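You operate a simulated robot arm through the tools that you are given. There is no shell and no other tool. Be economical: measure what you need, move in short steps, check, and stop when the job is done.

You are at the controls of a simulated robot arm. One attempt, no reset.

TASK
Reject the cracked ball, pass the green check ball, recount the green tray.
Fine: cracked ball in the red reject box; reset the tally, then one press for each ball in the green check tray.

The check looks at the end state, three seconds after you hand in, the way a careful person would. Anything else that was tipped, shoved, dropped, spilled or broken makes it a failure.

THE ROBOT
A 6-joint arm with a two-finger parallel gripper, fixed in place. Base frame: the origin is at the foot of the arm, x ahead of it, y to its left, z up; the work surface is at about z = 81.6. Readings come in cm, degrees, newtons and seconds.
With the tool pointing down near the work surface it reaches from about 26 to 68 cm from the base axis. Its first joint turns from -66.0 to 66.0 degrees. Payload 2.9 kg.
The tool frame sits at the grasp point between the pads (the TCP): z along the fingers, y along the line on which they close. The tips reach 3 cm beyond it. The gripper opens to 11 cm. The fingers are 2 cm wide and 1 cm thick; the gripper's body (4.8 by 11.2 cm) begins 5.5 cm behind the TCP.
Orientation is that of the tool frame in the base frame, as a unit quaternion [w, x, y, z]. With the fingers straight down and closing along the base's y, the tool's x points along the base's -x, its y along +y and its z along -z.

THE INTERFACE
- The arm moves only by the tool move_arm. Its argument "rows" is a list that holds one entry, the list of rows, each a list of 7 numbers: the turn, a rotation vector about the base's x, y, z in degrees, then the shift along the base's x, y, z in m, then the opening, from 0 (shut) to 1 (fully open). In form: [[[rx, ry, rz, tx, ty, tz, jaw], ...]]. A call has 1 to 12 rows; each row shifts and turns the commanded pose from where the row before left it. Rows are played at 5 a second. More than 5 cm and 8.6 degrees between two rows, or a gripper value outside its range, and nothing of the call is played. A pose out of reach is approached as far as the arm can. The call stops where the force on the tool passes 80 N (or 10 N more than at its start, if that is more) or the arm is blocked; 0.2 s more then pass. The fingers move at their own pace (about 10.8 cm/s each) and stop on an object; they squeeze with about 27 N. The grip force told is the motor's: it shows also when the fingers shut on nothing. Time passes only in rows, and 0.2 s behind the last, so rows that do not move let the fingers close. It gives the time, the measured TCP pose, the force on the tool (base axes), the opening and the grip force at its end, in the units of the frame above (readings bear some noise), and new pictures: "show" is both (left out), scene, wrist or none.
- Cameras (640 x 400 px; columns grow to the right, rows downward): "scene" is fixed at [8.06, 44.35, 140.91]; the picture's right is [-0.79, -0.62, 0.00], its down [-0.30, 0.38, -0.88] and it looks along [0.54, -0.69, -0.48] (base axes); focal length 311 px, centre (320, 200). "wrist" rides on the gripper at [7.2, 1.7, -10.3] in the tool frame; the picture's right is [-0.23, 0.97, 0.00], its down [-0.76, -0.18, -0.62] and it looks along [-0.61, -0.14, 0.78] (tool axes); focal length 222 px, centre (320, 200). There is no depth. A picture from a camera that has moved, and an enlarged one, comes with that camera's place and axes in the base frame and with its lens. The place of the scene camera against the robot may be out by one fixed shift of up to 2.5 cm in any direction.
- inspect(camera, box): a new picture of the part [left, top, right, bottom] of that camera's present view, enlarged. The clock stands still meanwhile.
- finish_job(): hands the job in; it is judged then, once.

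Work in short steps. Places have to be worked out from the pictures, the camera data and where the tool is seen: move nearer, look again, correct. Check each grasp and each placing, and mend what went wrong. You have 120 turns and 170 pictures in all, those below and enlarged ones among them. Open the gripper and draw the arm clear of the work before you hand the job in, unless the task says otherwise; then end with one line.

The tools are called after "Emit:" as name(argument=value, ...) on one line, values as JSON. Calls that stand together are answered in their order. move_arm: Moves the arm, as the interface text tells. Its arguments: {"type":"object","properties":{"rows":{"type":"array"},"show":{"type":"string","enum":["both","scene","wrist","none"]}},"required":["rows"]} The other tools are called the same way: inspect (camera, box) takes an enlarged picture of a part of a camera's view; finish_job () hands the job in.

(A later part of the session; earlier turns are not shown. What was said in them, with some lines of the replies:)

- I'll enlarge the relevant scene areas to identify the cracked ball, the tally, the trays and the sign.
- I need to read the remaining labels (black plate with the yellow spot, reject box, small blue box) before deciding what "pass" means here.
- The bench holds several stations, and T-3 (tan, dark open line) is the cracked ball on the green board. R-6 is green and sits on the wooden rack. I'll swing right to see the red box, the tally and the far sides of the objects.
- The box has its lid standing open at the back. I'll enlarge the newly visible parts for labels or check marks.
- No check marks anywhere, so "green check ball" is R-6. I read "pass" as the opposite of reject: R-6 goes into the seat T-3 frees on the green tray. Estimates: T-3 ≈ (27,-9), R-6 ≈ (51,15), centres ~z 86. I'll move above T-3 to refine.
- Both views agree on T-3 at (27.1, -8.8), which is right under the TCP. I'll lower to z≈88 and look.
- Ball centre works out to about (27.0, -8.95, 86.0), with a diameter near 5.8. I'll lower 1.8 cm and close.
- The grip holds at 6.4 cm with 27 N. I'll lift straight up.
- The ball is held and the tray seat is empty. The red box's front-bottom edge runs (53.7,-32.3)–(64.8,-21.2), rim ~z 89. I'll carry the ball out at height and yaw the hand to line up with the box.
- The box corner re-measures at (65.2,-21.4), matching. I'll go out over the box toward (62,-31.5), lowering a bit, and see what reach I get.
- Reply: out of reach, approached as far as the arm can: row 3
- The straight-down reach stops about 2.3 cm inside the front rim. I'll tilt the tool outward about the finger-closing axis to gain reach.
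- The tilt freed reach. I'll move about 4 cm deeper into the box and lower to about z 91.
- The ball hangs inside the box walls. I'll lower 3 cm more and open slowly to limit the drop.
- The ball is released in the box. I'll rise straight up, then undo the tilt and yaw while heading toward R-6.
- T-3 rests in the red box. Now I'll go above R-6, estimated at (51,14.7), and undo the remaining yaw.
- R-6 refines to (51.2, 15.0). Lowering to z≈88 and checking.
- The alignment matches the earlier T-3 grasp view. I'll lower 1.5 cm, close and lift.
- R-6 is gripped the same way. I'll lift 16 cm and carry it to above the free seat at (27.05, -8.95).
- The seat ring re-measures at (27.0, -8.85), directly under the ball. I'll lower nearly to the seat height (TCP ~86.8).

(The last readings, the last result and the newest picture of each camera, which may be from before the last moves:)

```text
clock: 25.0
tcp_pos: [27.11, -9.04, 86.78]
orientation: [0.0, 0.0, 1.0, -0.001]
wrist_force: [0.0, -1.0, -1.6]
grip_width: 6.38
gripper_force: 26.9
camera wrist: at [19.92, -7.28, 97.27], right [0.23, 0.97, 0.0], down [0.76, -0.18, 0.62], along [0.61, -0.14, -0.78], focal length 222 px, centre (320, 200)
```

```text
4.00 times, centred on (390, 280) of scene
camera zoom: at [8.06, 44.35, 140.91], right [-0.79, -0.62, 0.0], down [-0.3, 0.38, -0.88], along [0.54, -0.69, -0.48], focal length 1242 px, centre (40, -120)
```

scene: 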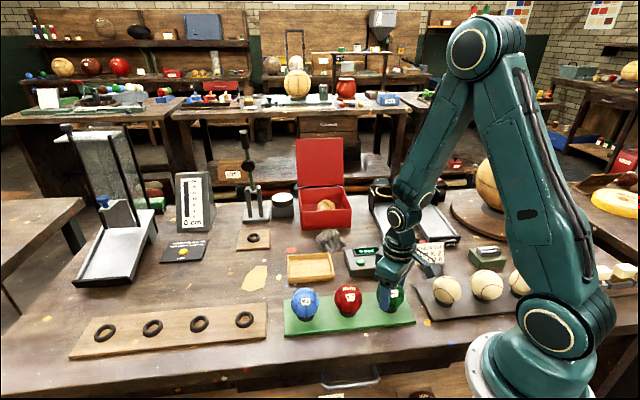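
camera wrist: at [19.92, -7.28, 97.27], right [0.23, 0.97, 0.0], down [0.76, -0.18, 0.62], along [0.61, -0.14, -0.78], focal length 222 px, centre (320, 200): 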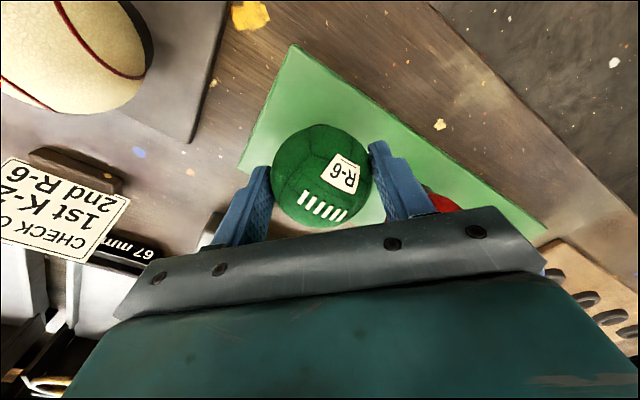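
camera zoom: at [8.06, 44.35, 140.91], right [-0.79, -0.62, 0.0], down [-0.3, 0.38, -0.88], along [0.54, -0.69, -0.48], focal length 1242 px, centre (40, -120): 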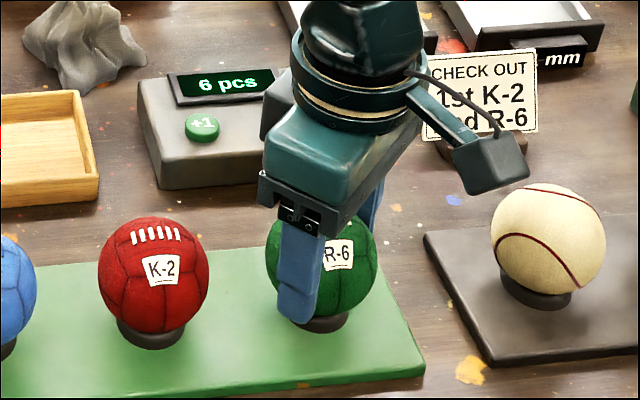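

The pose equals the one where T-3 was taken from this seat. I'll settle 1 mm and open gently.

Emit:
move_arm(rows=[[[0, 0, 0, 0, 0.0005, -0.0015, 0.3], [0, 0, 0, 0, 0, 0, 0.3], [0, 0, 0, 0, 0, 0, 0.65], [0, 0, 0, 0, 0, 0, 0.85], [0, 0, 0, 0, 0, 0, 1], [0, 0, 0, 0, 0, 0, 1], [0, 0, 0, 0, 0, 0, 1]]], show="wrist")

```text
clock: 26.6
tcp_pos: [27.12, -9.0, 86.78]
orientation: [0.0, 0.0, 1.0, -0.001]
wrist_force: [-1.0, 0.6, -0.3]
grip_width: 10.98
gripper_force: 0.0
camera wrist: at [19.91, -7.25, 97.14], right [0.23, 0.97, 0.0], down [0.76, -0.18, 0.62], along [0.61, -0.14, -0.78], focal length 222 px, centre (320, 200)
```

wrist: 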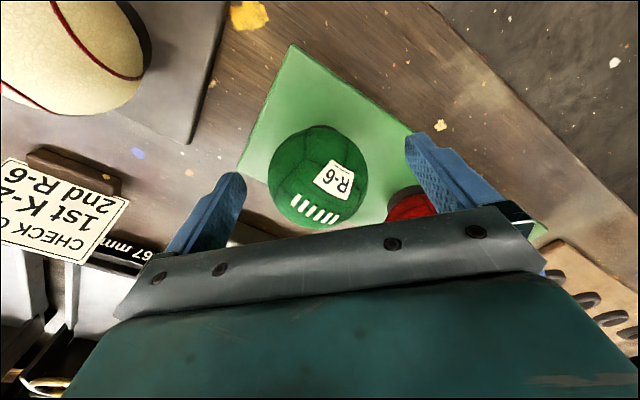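

The ball sits in the seat. I'll rise straight up and check it stays there.

Emit:
move_arm(rows=[[[0, 0, 0, 0, 0, 0.03, 1], [0, 0, 0, 0, 0, 0.045, 1], [0, 0, 0, 0, 0, 0.045, 1], [0, 0, 0, 0, 0, 0.02, 1], [0, 0, 0, 0, 0, 0, 1]]])

Emit:
inspect(camera="scene", box=[270, 230, 450, 340])

Emit:
inspect(camera="wrist", box=[220, 60, 420, 220])

```text
clock: 27.8
tcp_pos: [26.86, -8.94, 100.68]
orientation: [0.0, 0.0, 1.0, 0.0]
wrist_force: [0.3, 0.4, 0.0]
grip_width: 11.0
gripper_force: 0.0
camera wrist: at [19.68, -7.11, 111.12], right [0.23, 0.97, 0.0], down [0.76, -0.18, 0.62], along [0.61, -0.14, -0.78], focal length 222 px, centre (320, 200)
```

scene: 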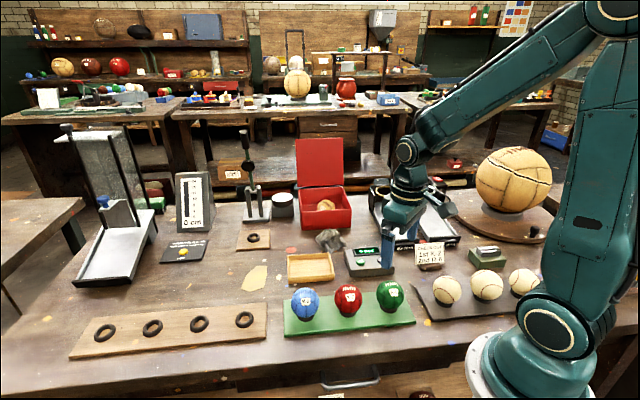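
wrist: 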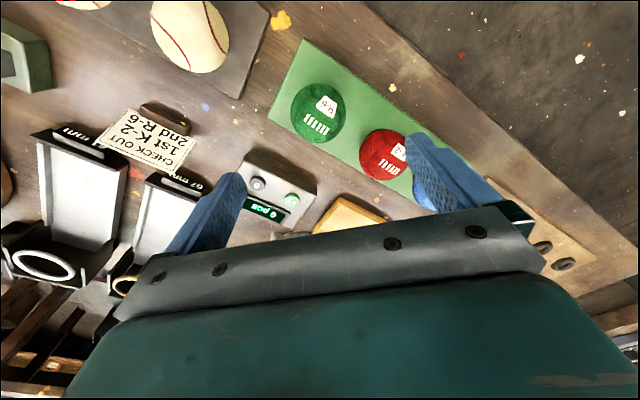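

```text
3.56 times, centred on (360, 285) of scene
camera zoom: at [8.06, 44.35, 140.91], right [-0.79, -0.62, 0.0], down [-0.3, 0.38, -0.88], along [0.54, -0.69, -0.48], focal length 1104 px, centre (178, -102)
```

zoom: 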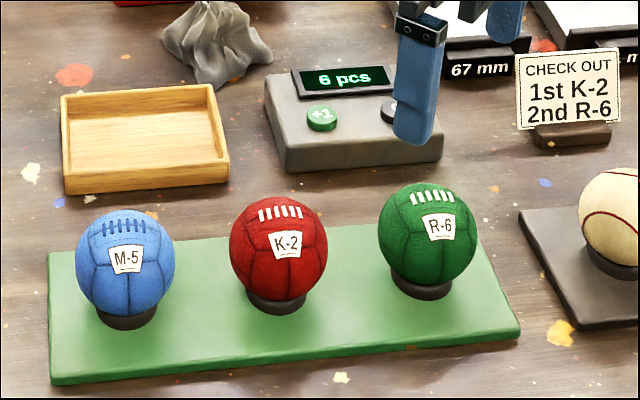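

```text
2.50 times, centred on (320, 140) of wrist
camera zoom: at [19.68, -7.11, 111.12], right [0.23, 0.97, 0.0], down [0.76, -0.18, 0.62], along [0.61, -0.14, -0.78], focal length 555 px, centre (320, 350)
```

zoom: 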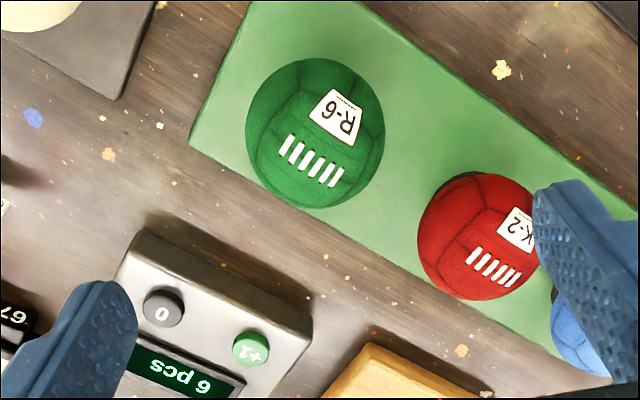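

R-6 is seated with M-5 and K-2, so the tray holds three balls. Buttons triangulate to 0 ≈ (35.6,-20.2) and +1 ≈ (39.8,-16.1), z≈84. I'll move above the 0 button with the fingers shut and yawed to line up with the device.

Emit:
move_arm(rows=[[[0, 0, -7.5, 0.0145, -0.0188, 0, 0.5], [0, 0, -7.5, 0.0145, -0.0188, 0, 0], [0, 0, -7.5, 0.0145, -0.0188, 0, 0], [0, 0, -7.5, 0.0145, -0.0188, 0, 0], [0, 0, -7.5, 0.0145, -0.0188, 0, 0], [0, 0, -7.5, 0.0145, -0.0188, 0, 0], [0, 0, 0, 0, 0, -0.03, 0], [0, 0, 0, 0, 0, -0.03, 0], [0, 0, 0, 0, 0, 0, 0]]])

Emit:
inspect(camera="scene", box=[330, 210, 430, 290])

Emit:
inspect(camera="wrist", box=[220, 80, 420, 240])

```text
clock: 29.8
tcp_pos: [35.67, -20.24, 94.69]
orientation: [0.0, 0.383, 0.924, 0.0]
wrist_force: [-0.8, -0.7, 0.0]
grip_width: 0.01
gripper_force: 26.9
camera wrist: at [31.93, -13.92, 104.98], right [0.85, 0.53, 0.0], down [0.41, -0.66, 0.62], along [0.33, -0.53, -0.78], focal length 222 px, centre (320, 200)
```

scene: 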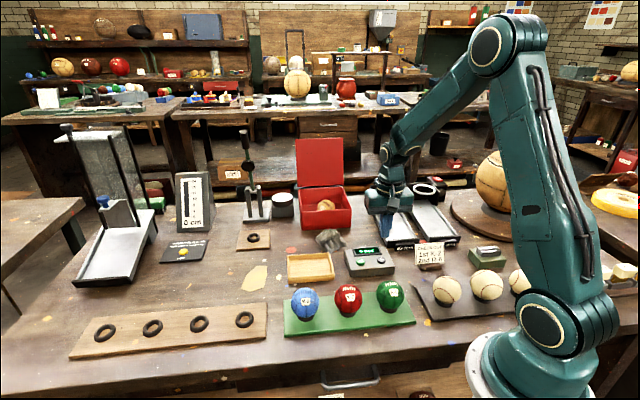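
wrist: 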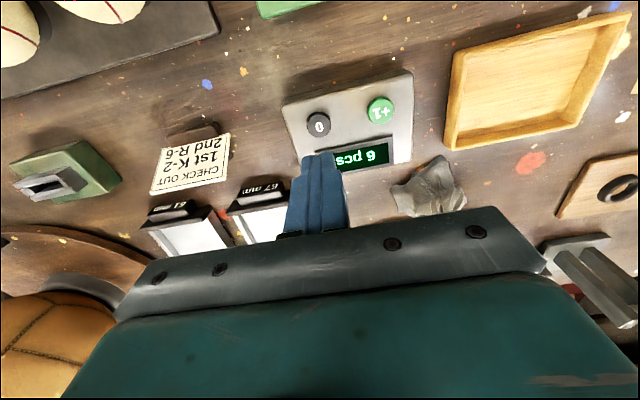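

```text
5.00 times, centred on (380, 250) of scene
camera zoom: at [8.06, 44.35, 140.91], right [-0.79, -0.62, 0.0], down [-0.3, 0.38, -0.88], along [0.54, -0.69, -0.48], focal length 1553 px, centre (20, -50)
```

zoom: 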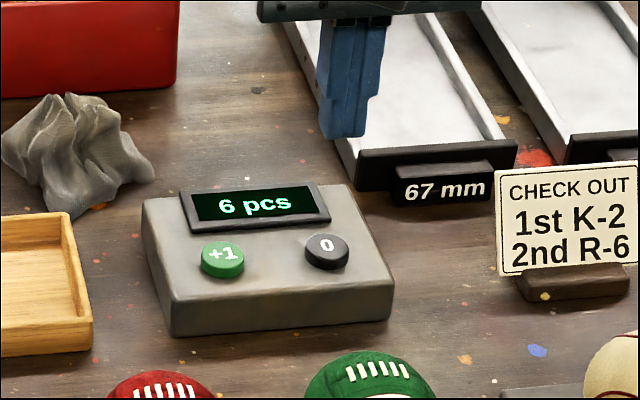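

```text
2.50 times, centred on (320, 160) of wrist
camera zoom: at [31.93, -13.92, 104.98], right [0.85, 0.53, 0.0], down [0.41, -0.66, 0.62], along [0.33, -0.53, -0.78], focal length 555 px, centre (320, 300)
```

zoom: 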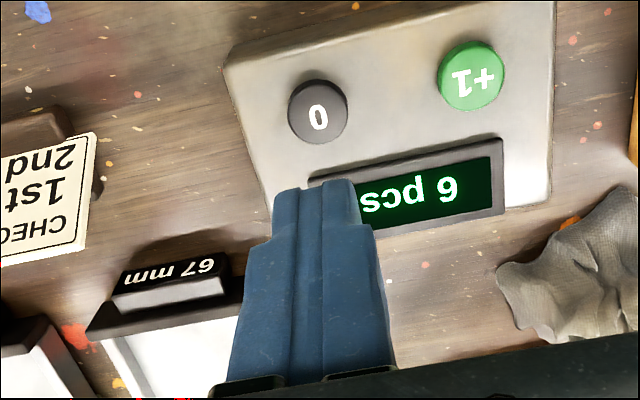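

The hand is centred over 0 (re-measured at (35.7,-20.2)). I'll lower the tips to about z 86, then make small steps to find contact.

Emit:
move_arm(rows=[[[0, 0, 0, 0, 0, -0.03, 0], [0, 0, 0, 0, 0, -0.025, 0], [0, 0, 0, 0, 0, 0, 0]]], show="none")

Emit:
inspect(camera="scene", box=[330, 210, 430, 290])

```text
clock: 30.6
tcp_pos: [35.72, -20.21, 89.13]
orientation: [0.0, 0.382, 0.924, 0.0]
wrist_force: [0.2, -0.1, 0.2]
grip_width: 0.0
gripper_force: 26.8
```

```text
5.00 times, centred on (380, 250) of scene
camera zoom: at [8.06, 44.35, 140.91], right [-0.79, -0.62, 0.0], down [-0.3, 0.38, -0.88], along [0.54, -0.69, -0.48], focal length 1553 px, centre (20, -50)
```

zoom: 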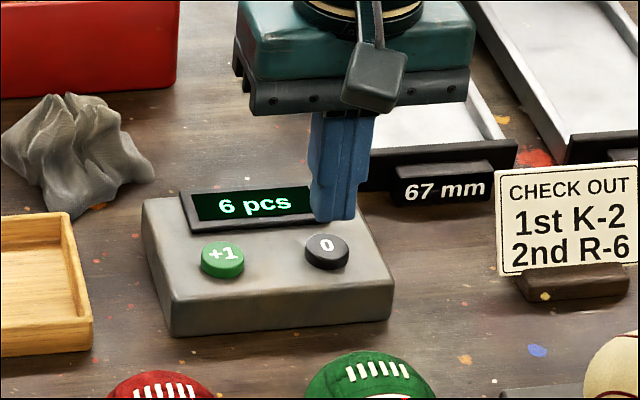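

The tip is about 1.3 cm above the button (top ≈ z 84.9). I'll lower 1.2 cm, then creep.

Emit:
move_arm(rows=[[[0, 0, 0, 0.0015, 0.001, -0.01, 0], [0, 0, 0, 0, 0, -0.002, 0], [0, 0, 0, 0, 0, -0.002, 0], [0, 0, 0, 0, 0, -0.001, 0], [0, 0, 0, 0, 0, 0, 0]]], show="none")

Emit:
inspect(camera="scene", box=[330, 210, 430, 290])

```text
clock: 31.8
tcp_pos: [35.91, -20.15, 87.66]
orientation: [0.0, 0.383, 0.924, 0.001]
wrist_force: [0.8, 0.6, 0.2]
grip_width: 0.0
gripper_force: 27.1
```

```text
5.00 times, centred on (380, 250) of scene
camera zoom: at [8.06, 44.35, 140.91], right [-0.79, -0.62, 0.0], down [-0.3, 0.38, -0.88], along [0.54, -0.69, -0.48], focal length 1553 px, centre (20, -50)
```

zoom: 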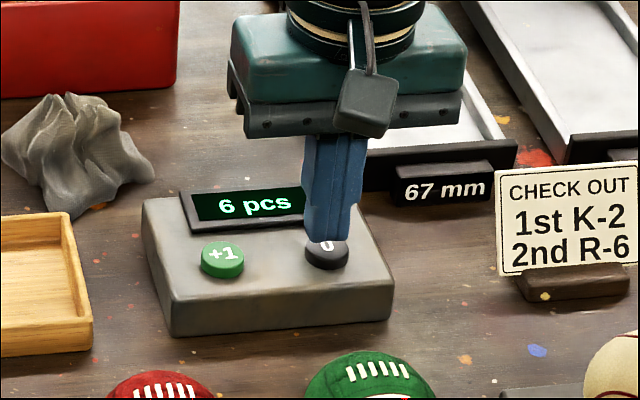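

No force yet, and the tip is just touching height. I'll creep down 4 mm more.

Emit:
move_arm(rows=[[[0, 0, 0, 0, 0, -0.002, 0], [0, 0, 0, 0, 0, -0.002, 0], [0, 0, 0, 0, 0, 0, 0]]], show="none")

Emit:
inspect(camera="scene", box=[330, 210, 430, 290])

```text
clock: 32.6
tcp_pos: [35.93, -20.04, 87.5]
orientation: [0.0, 0.382, 0.924, 0.0]
wrist_force: [-0.4, 0.2, 0.5]
grip_width: 0.0
gripper_force: 26.9
```

```text
5.00 times, centred on (380, 250) of scene
camera zoom: at [8.06, 44.35, 140.91], right [-0.79, -0.62, 0.0], down [-0.3, 0.38, -0.88], along [0.54, -0.69, -0.48], focal length 1553 px, centre (20, -50)
```

zoom: 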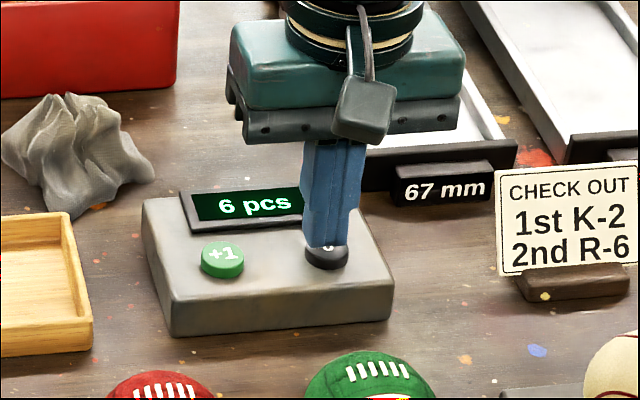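

Emit:
move_arm(rows=[[[0, 0, 0, 0, 0, -0.002, 0], [0, 0, 0, 0, 0, -0.002, 0], [0, 0, 0, 0, 0, -0.001, 0], [0, 0, 0, 0, 0, 0, 0]]], show="none")

Emit:
inspect(camera="scene", box=[330, 210, 430, 290])

```text
clock: 33.6
tcp_pos: [35.9, -20.1, 86.93]
orientation: [0.0, 0.382, 0.924, 0.0]
wrist_force: [0.6, 0.4, -0.3]
grip_width: 0.0
gripper_force: 27.1
```

```text
5.00 times, centred on (380, 250) of scene
camera zoom: at [8.06, 44.35, 140.91], right [-0.79, -0.62, 0.0], down [-0.3, 0.38, -0.88], along [0.54, -0.69, -0.48], focal length 1553 px, centre (20, -50)
```

zoom: 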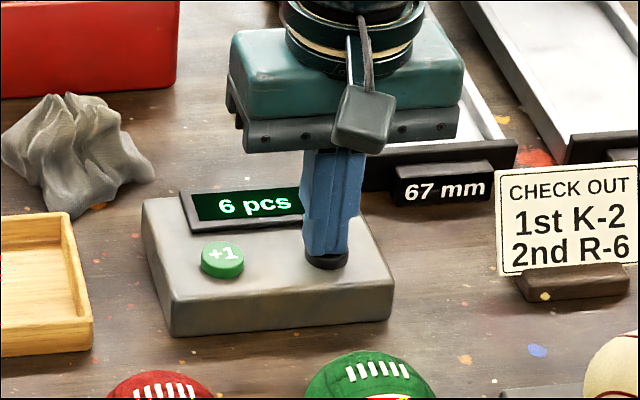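

Still no contact force, with tips at about z 83.9. I'll creep further.

Emit:
move_arm(rows=[[[0, 0, 0, 0, 0, -0.002, 0], [0, 0, 0, 0, 0, -0.001, 0], [0, 0, 0, 0, 0, 0, 0], [0, 0, 0, 0, 0, 0, 0]]], show="none")

Emit:
inspect(camera="scene", box=[330, 210, 430, 290])

```text
clock: 34.6
tcp_pos: [36.09, -20.17, 86.55]
orientation: [-0.001, 0.383, 0.924, 0.0]
wrist_force: [1.6, 0.3, 1.1]
grip_width: 0.0
gripper_force: 26.8
```

```text
5.00 times, centred on (380, 250) of scene
camera zoom: at [8.06, 44.35, 140.9], right [-0.79, -0.62, 0.0], down [-0.3, 0.38, -0.88], along [0.54, -0.69, -0.48], focal length 1553 px, centre (20, -50)
```

zoom: 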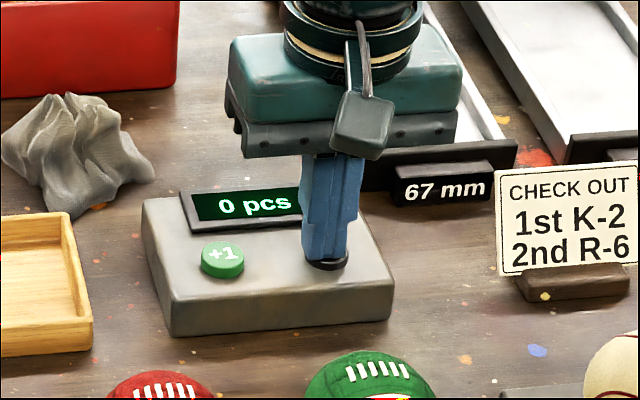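

The display reads 0 pcs, so the press triggers near TCP z 86.5. I'll rise 3 cm and shift over the +1 button.

Emit:
move_arm(rows=[[[0, 0, 0, 0, 0, 0.02, 0], [0, 0, 0, 0, 0, 0.015, 0], [0, 0, 0, 0.02, 0.0197, 0, 0], [0, 0, 0, 0.02, 0.0197, 0, 0], [0, 0, 0, 0, 0, -0.01, 0], [0, 0, 0, 0, 0, 0, 0]]], show="wrist")

Emit:
inspect(camera="scene", box=[330, 210, 430, 290])

```text
clock: 36.0
tcp_pos: [39.77, -16.25, 88.98]
orientation: [0.0, 0.382, 0.924, 0.0]
wrist_force: [-0.3, -0.7, -0.3]
grip_width: 0.0
gripper_force: 26.7
camera wrist: at [36.04, -9.87, 99.44], right [0.85, 0.53, 0.0], down [0.41, -0.66, 0.62], along [0.33, -0.53, -0.78], focal length 222 px, centre (320, 200)
```

wrist: 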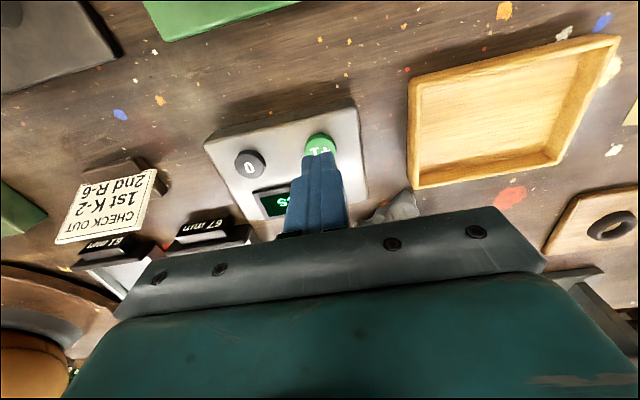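

```text
5.00 times, centred on (380, 250) of scene
camera zoom: at [8.06, 44.35, 140.91], right [-0.79, -0.62, 0.0], down [-0.3, 0.38, -0.88], along [0.54, -0.69, -0.48], focal length 1553 px, centre (20, -50)
```

zoom: 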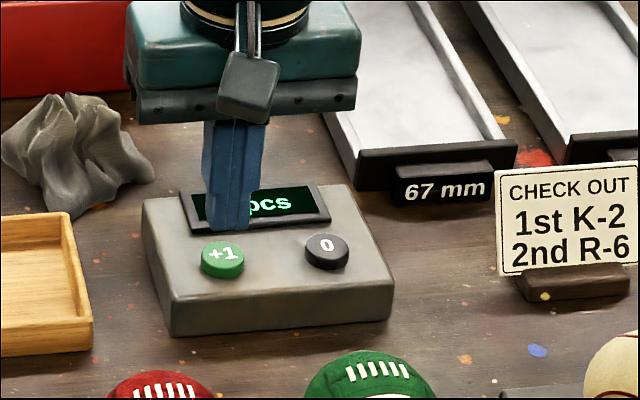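

Aligned over +1. First press: down to TCP z≈86.45, pause, and back up 2.5 cm, then read.

Emit:
move_arm(rows=[[[0, 0, 0, 0.0008, 0.0005, -0.015, 0], [0, 0, 0, 0, 0, -0.0075, 0], [0, 0, 0, 0, 0, -0.003, 0], [0, 0, 0, 0, 0, 0, 0], [0, 0, 0, 0, 0, 0, 0], [0, 0, 0, 0, 0, 0.0105, 0], [0, 0, 0, 0, 0, 0.015, 0], [0, 0, 0, 0, 0, 0.02, 0], [0, 0, 0, 0, 0, 0, 0]]], show="none")

Emit:
inspect(camera="scene", box=[330, 210, 430, 290])

```text
clock: 38.0
tcp_pos: [39.85, -16.17, 91.05]
orientation: [0.0, 0.383, 0.924, 0.0]
wrist_force: [0.6, -0.1, 0.0]
grip_width: 0.0
gripper_force: 26.6
```

```text
5.00 times, centred on (380, 250) of scene
camera zoom: at [8.06, 44.35, 140.91], right [-0.79, -0.62, 0.0], down [-0.3, 0.38, -0.88], along [0.54, -0.69, -0.48], focal length 1553 px, centre (20, -50)
```

zoom: 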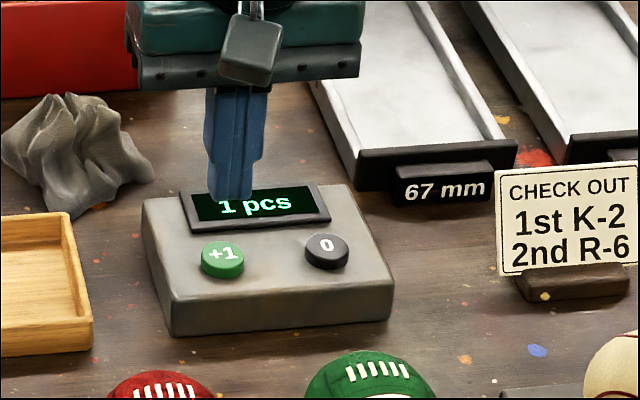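

The press registered and the display shows 1 pcs. I'll repeat the same stroke.

Emit:
move_arm(rows=[[[0, 0, 0, 0, 0, -0.02, 0], [0, 0, 0, 0, 0, -0.015, 0], [0, 0, 0, 0, 0, -0.0075, 0], [0, 0, 0, 0, 0, -0.003, 0], [0, 0, 0, 0, 0, 0, 0], [0, 0, 0, 0, 0, 0, 0], [0, 0, 0, 0, 0, 0.0105, 0], [0, 0, 0, 0, 0, 0.015, 0], [0, 0, 0, 0, 0, 0.02, 0], [0, 0, 0, 0, 0, 0, 0]]], show="none")

Emit:
inspect(camera="scene", box=[330, 210, 430, 290])

```text
clock: 40.2
tcp_pos: [39.83, -16.28, 91.21]
orientation: [0.0, 0.383, 0.924, 0.0]
wrist_force: [-0.5, -0.8, 0.2]
grip_width: 0.01
gripper_force: 27.2
```

```text
5.00 times, centred on (380, 250) of scene
camera zoom: at [8.06, 44.35, 140.91], right [-0.79, -0.62, 0.0], down [-0.3, 0.38, -0.88], along [0.54, -0.69, -0.48], focal length 1553 px, centre (20, -50)
```

zoom: 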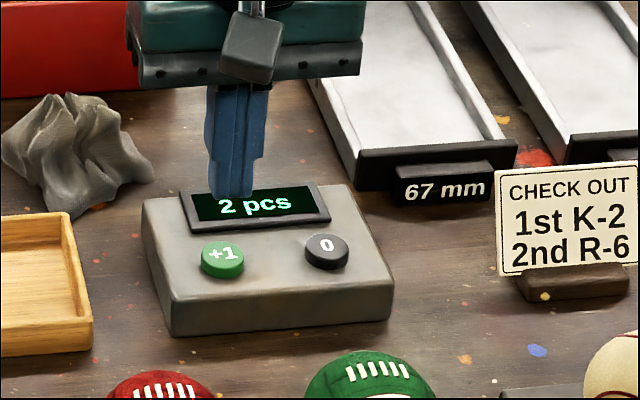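

The display shows 2 pcs. Third press next, for M-5, K-2 and R-6.

Emit:
move_arm(rows=[[[0, 0, 0, 0, 0, -0.02, 0], [0, 0, 0, 0, 0, -0.015, 0], [0, 0, 0, 0, 0, -0.0075, 0], [0, 0, 0, 0, 0, -0.003, 0], [0, 0, 0, 0, 0, 0, 0], [0, 0, 0, 0, 0, 0, 0], [0, 0, 0, 0, 0, 0.0105, 0], [0, 0, 0, 0, 0, 0.015, 0], [0, 0, 0, 0, 0, 0.02, 0], [0, 0, 0, 0, 0, 0, 0]]], show="none")

Emit:
inspect(camera="scene", box=[330, 210, 430, 290])

```text
clock: 42.4
tcp_pos: [40.04, -16.12, 90.94]
orientation: [0.0, 0.383, 0.924, 0.0]
wrist_force: [-0.4, -0.3, -0.4]
grip_width: 0.03
gripper_force: 26.7
```

```text
5.00 times, centred on (380, 250) of scene
camera zoom: at [8.06, 44.35, 140.91], right [-0.79, -0.62, 0.0], down [-0.3, 0.38, -0.88], along [0.54, -0.69, -0.48], focal length 1553 px, centre (20, -50)
```

zoom: 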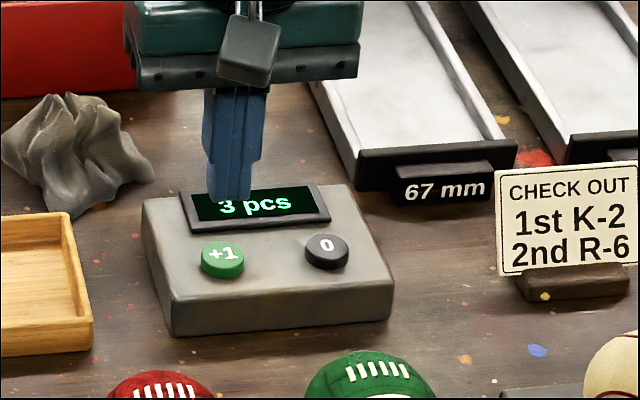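

The tally reads 3 pcs. I'll raise the arm clear, open the gripper and do a last check.

Emit:
move_arm(rows=[[[0, 0, 0, 0, 0, 0.045, 0], [0, 0, 0, 0, 0, 0.045, 0], [0, 0, 0, 0, 0, 0.045, 0], [0, 0, 0, 0, 0, 0.045, 0.5], [0, 0, 0, 0, 0, 0.04, 1], [0, 0, 0, 0, 0, 0, 1], [0, 0, 0, 0, 0, 0, 1]]], show="scene")

Emit:
inspect(camera="scene", box=[230, 180, 430, 340])

```text
clock: 44.0
tcp_pos: [39.95, -16.19, 113.09]
orientation: [-0.001, 0.383, 0.924, 0.0]
wrist_force: [-0.1, -0.1, 0.5]
grip_width: 11.01
gripper_force: 0.1
```

scene: 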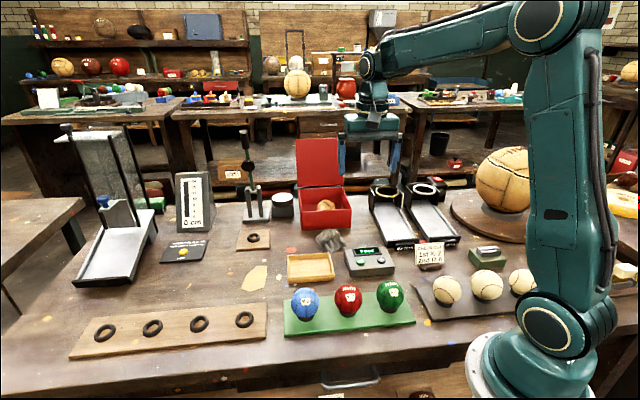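

```text
2.50 times, centred on (330, 260) of scene
camera zoom: at [8.06, 44.35, 140.91], right [-0.79, -0.62, 0.0], down [-0.3, 0.38, -0.88], along [0.54, -0.69, -0.48], focal length 776 px, centre (295, 50)
```

zoom: 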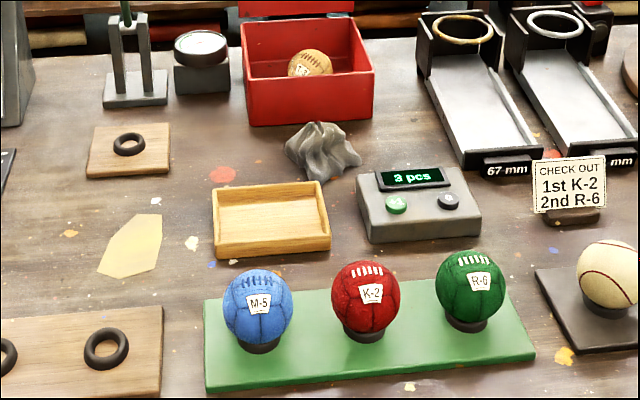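

T-3 is in the reject box, the tray holds M-5, K-2 and R-6, and the tally shows 3 with the arm clear. Handing in.

Emit:
finish_job()

```text
The job is handed in.
```

The cracked ball T-3 is in the red reject box, and the tally was reset and pressed to 3 for M-5, K-2 and R-6 in the green tray; reading "pass" as moving the green ball R-6 onto that tray was my judgement, since the task didn't say where it should go.
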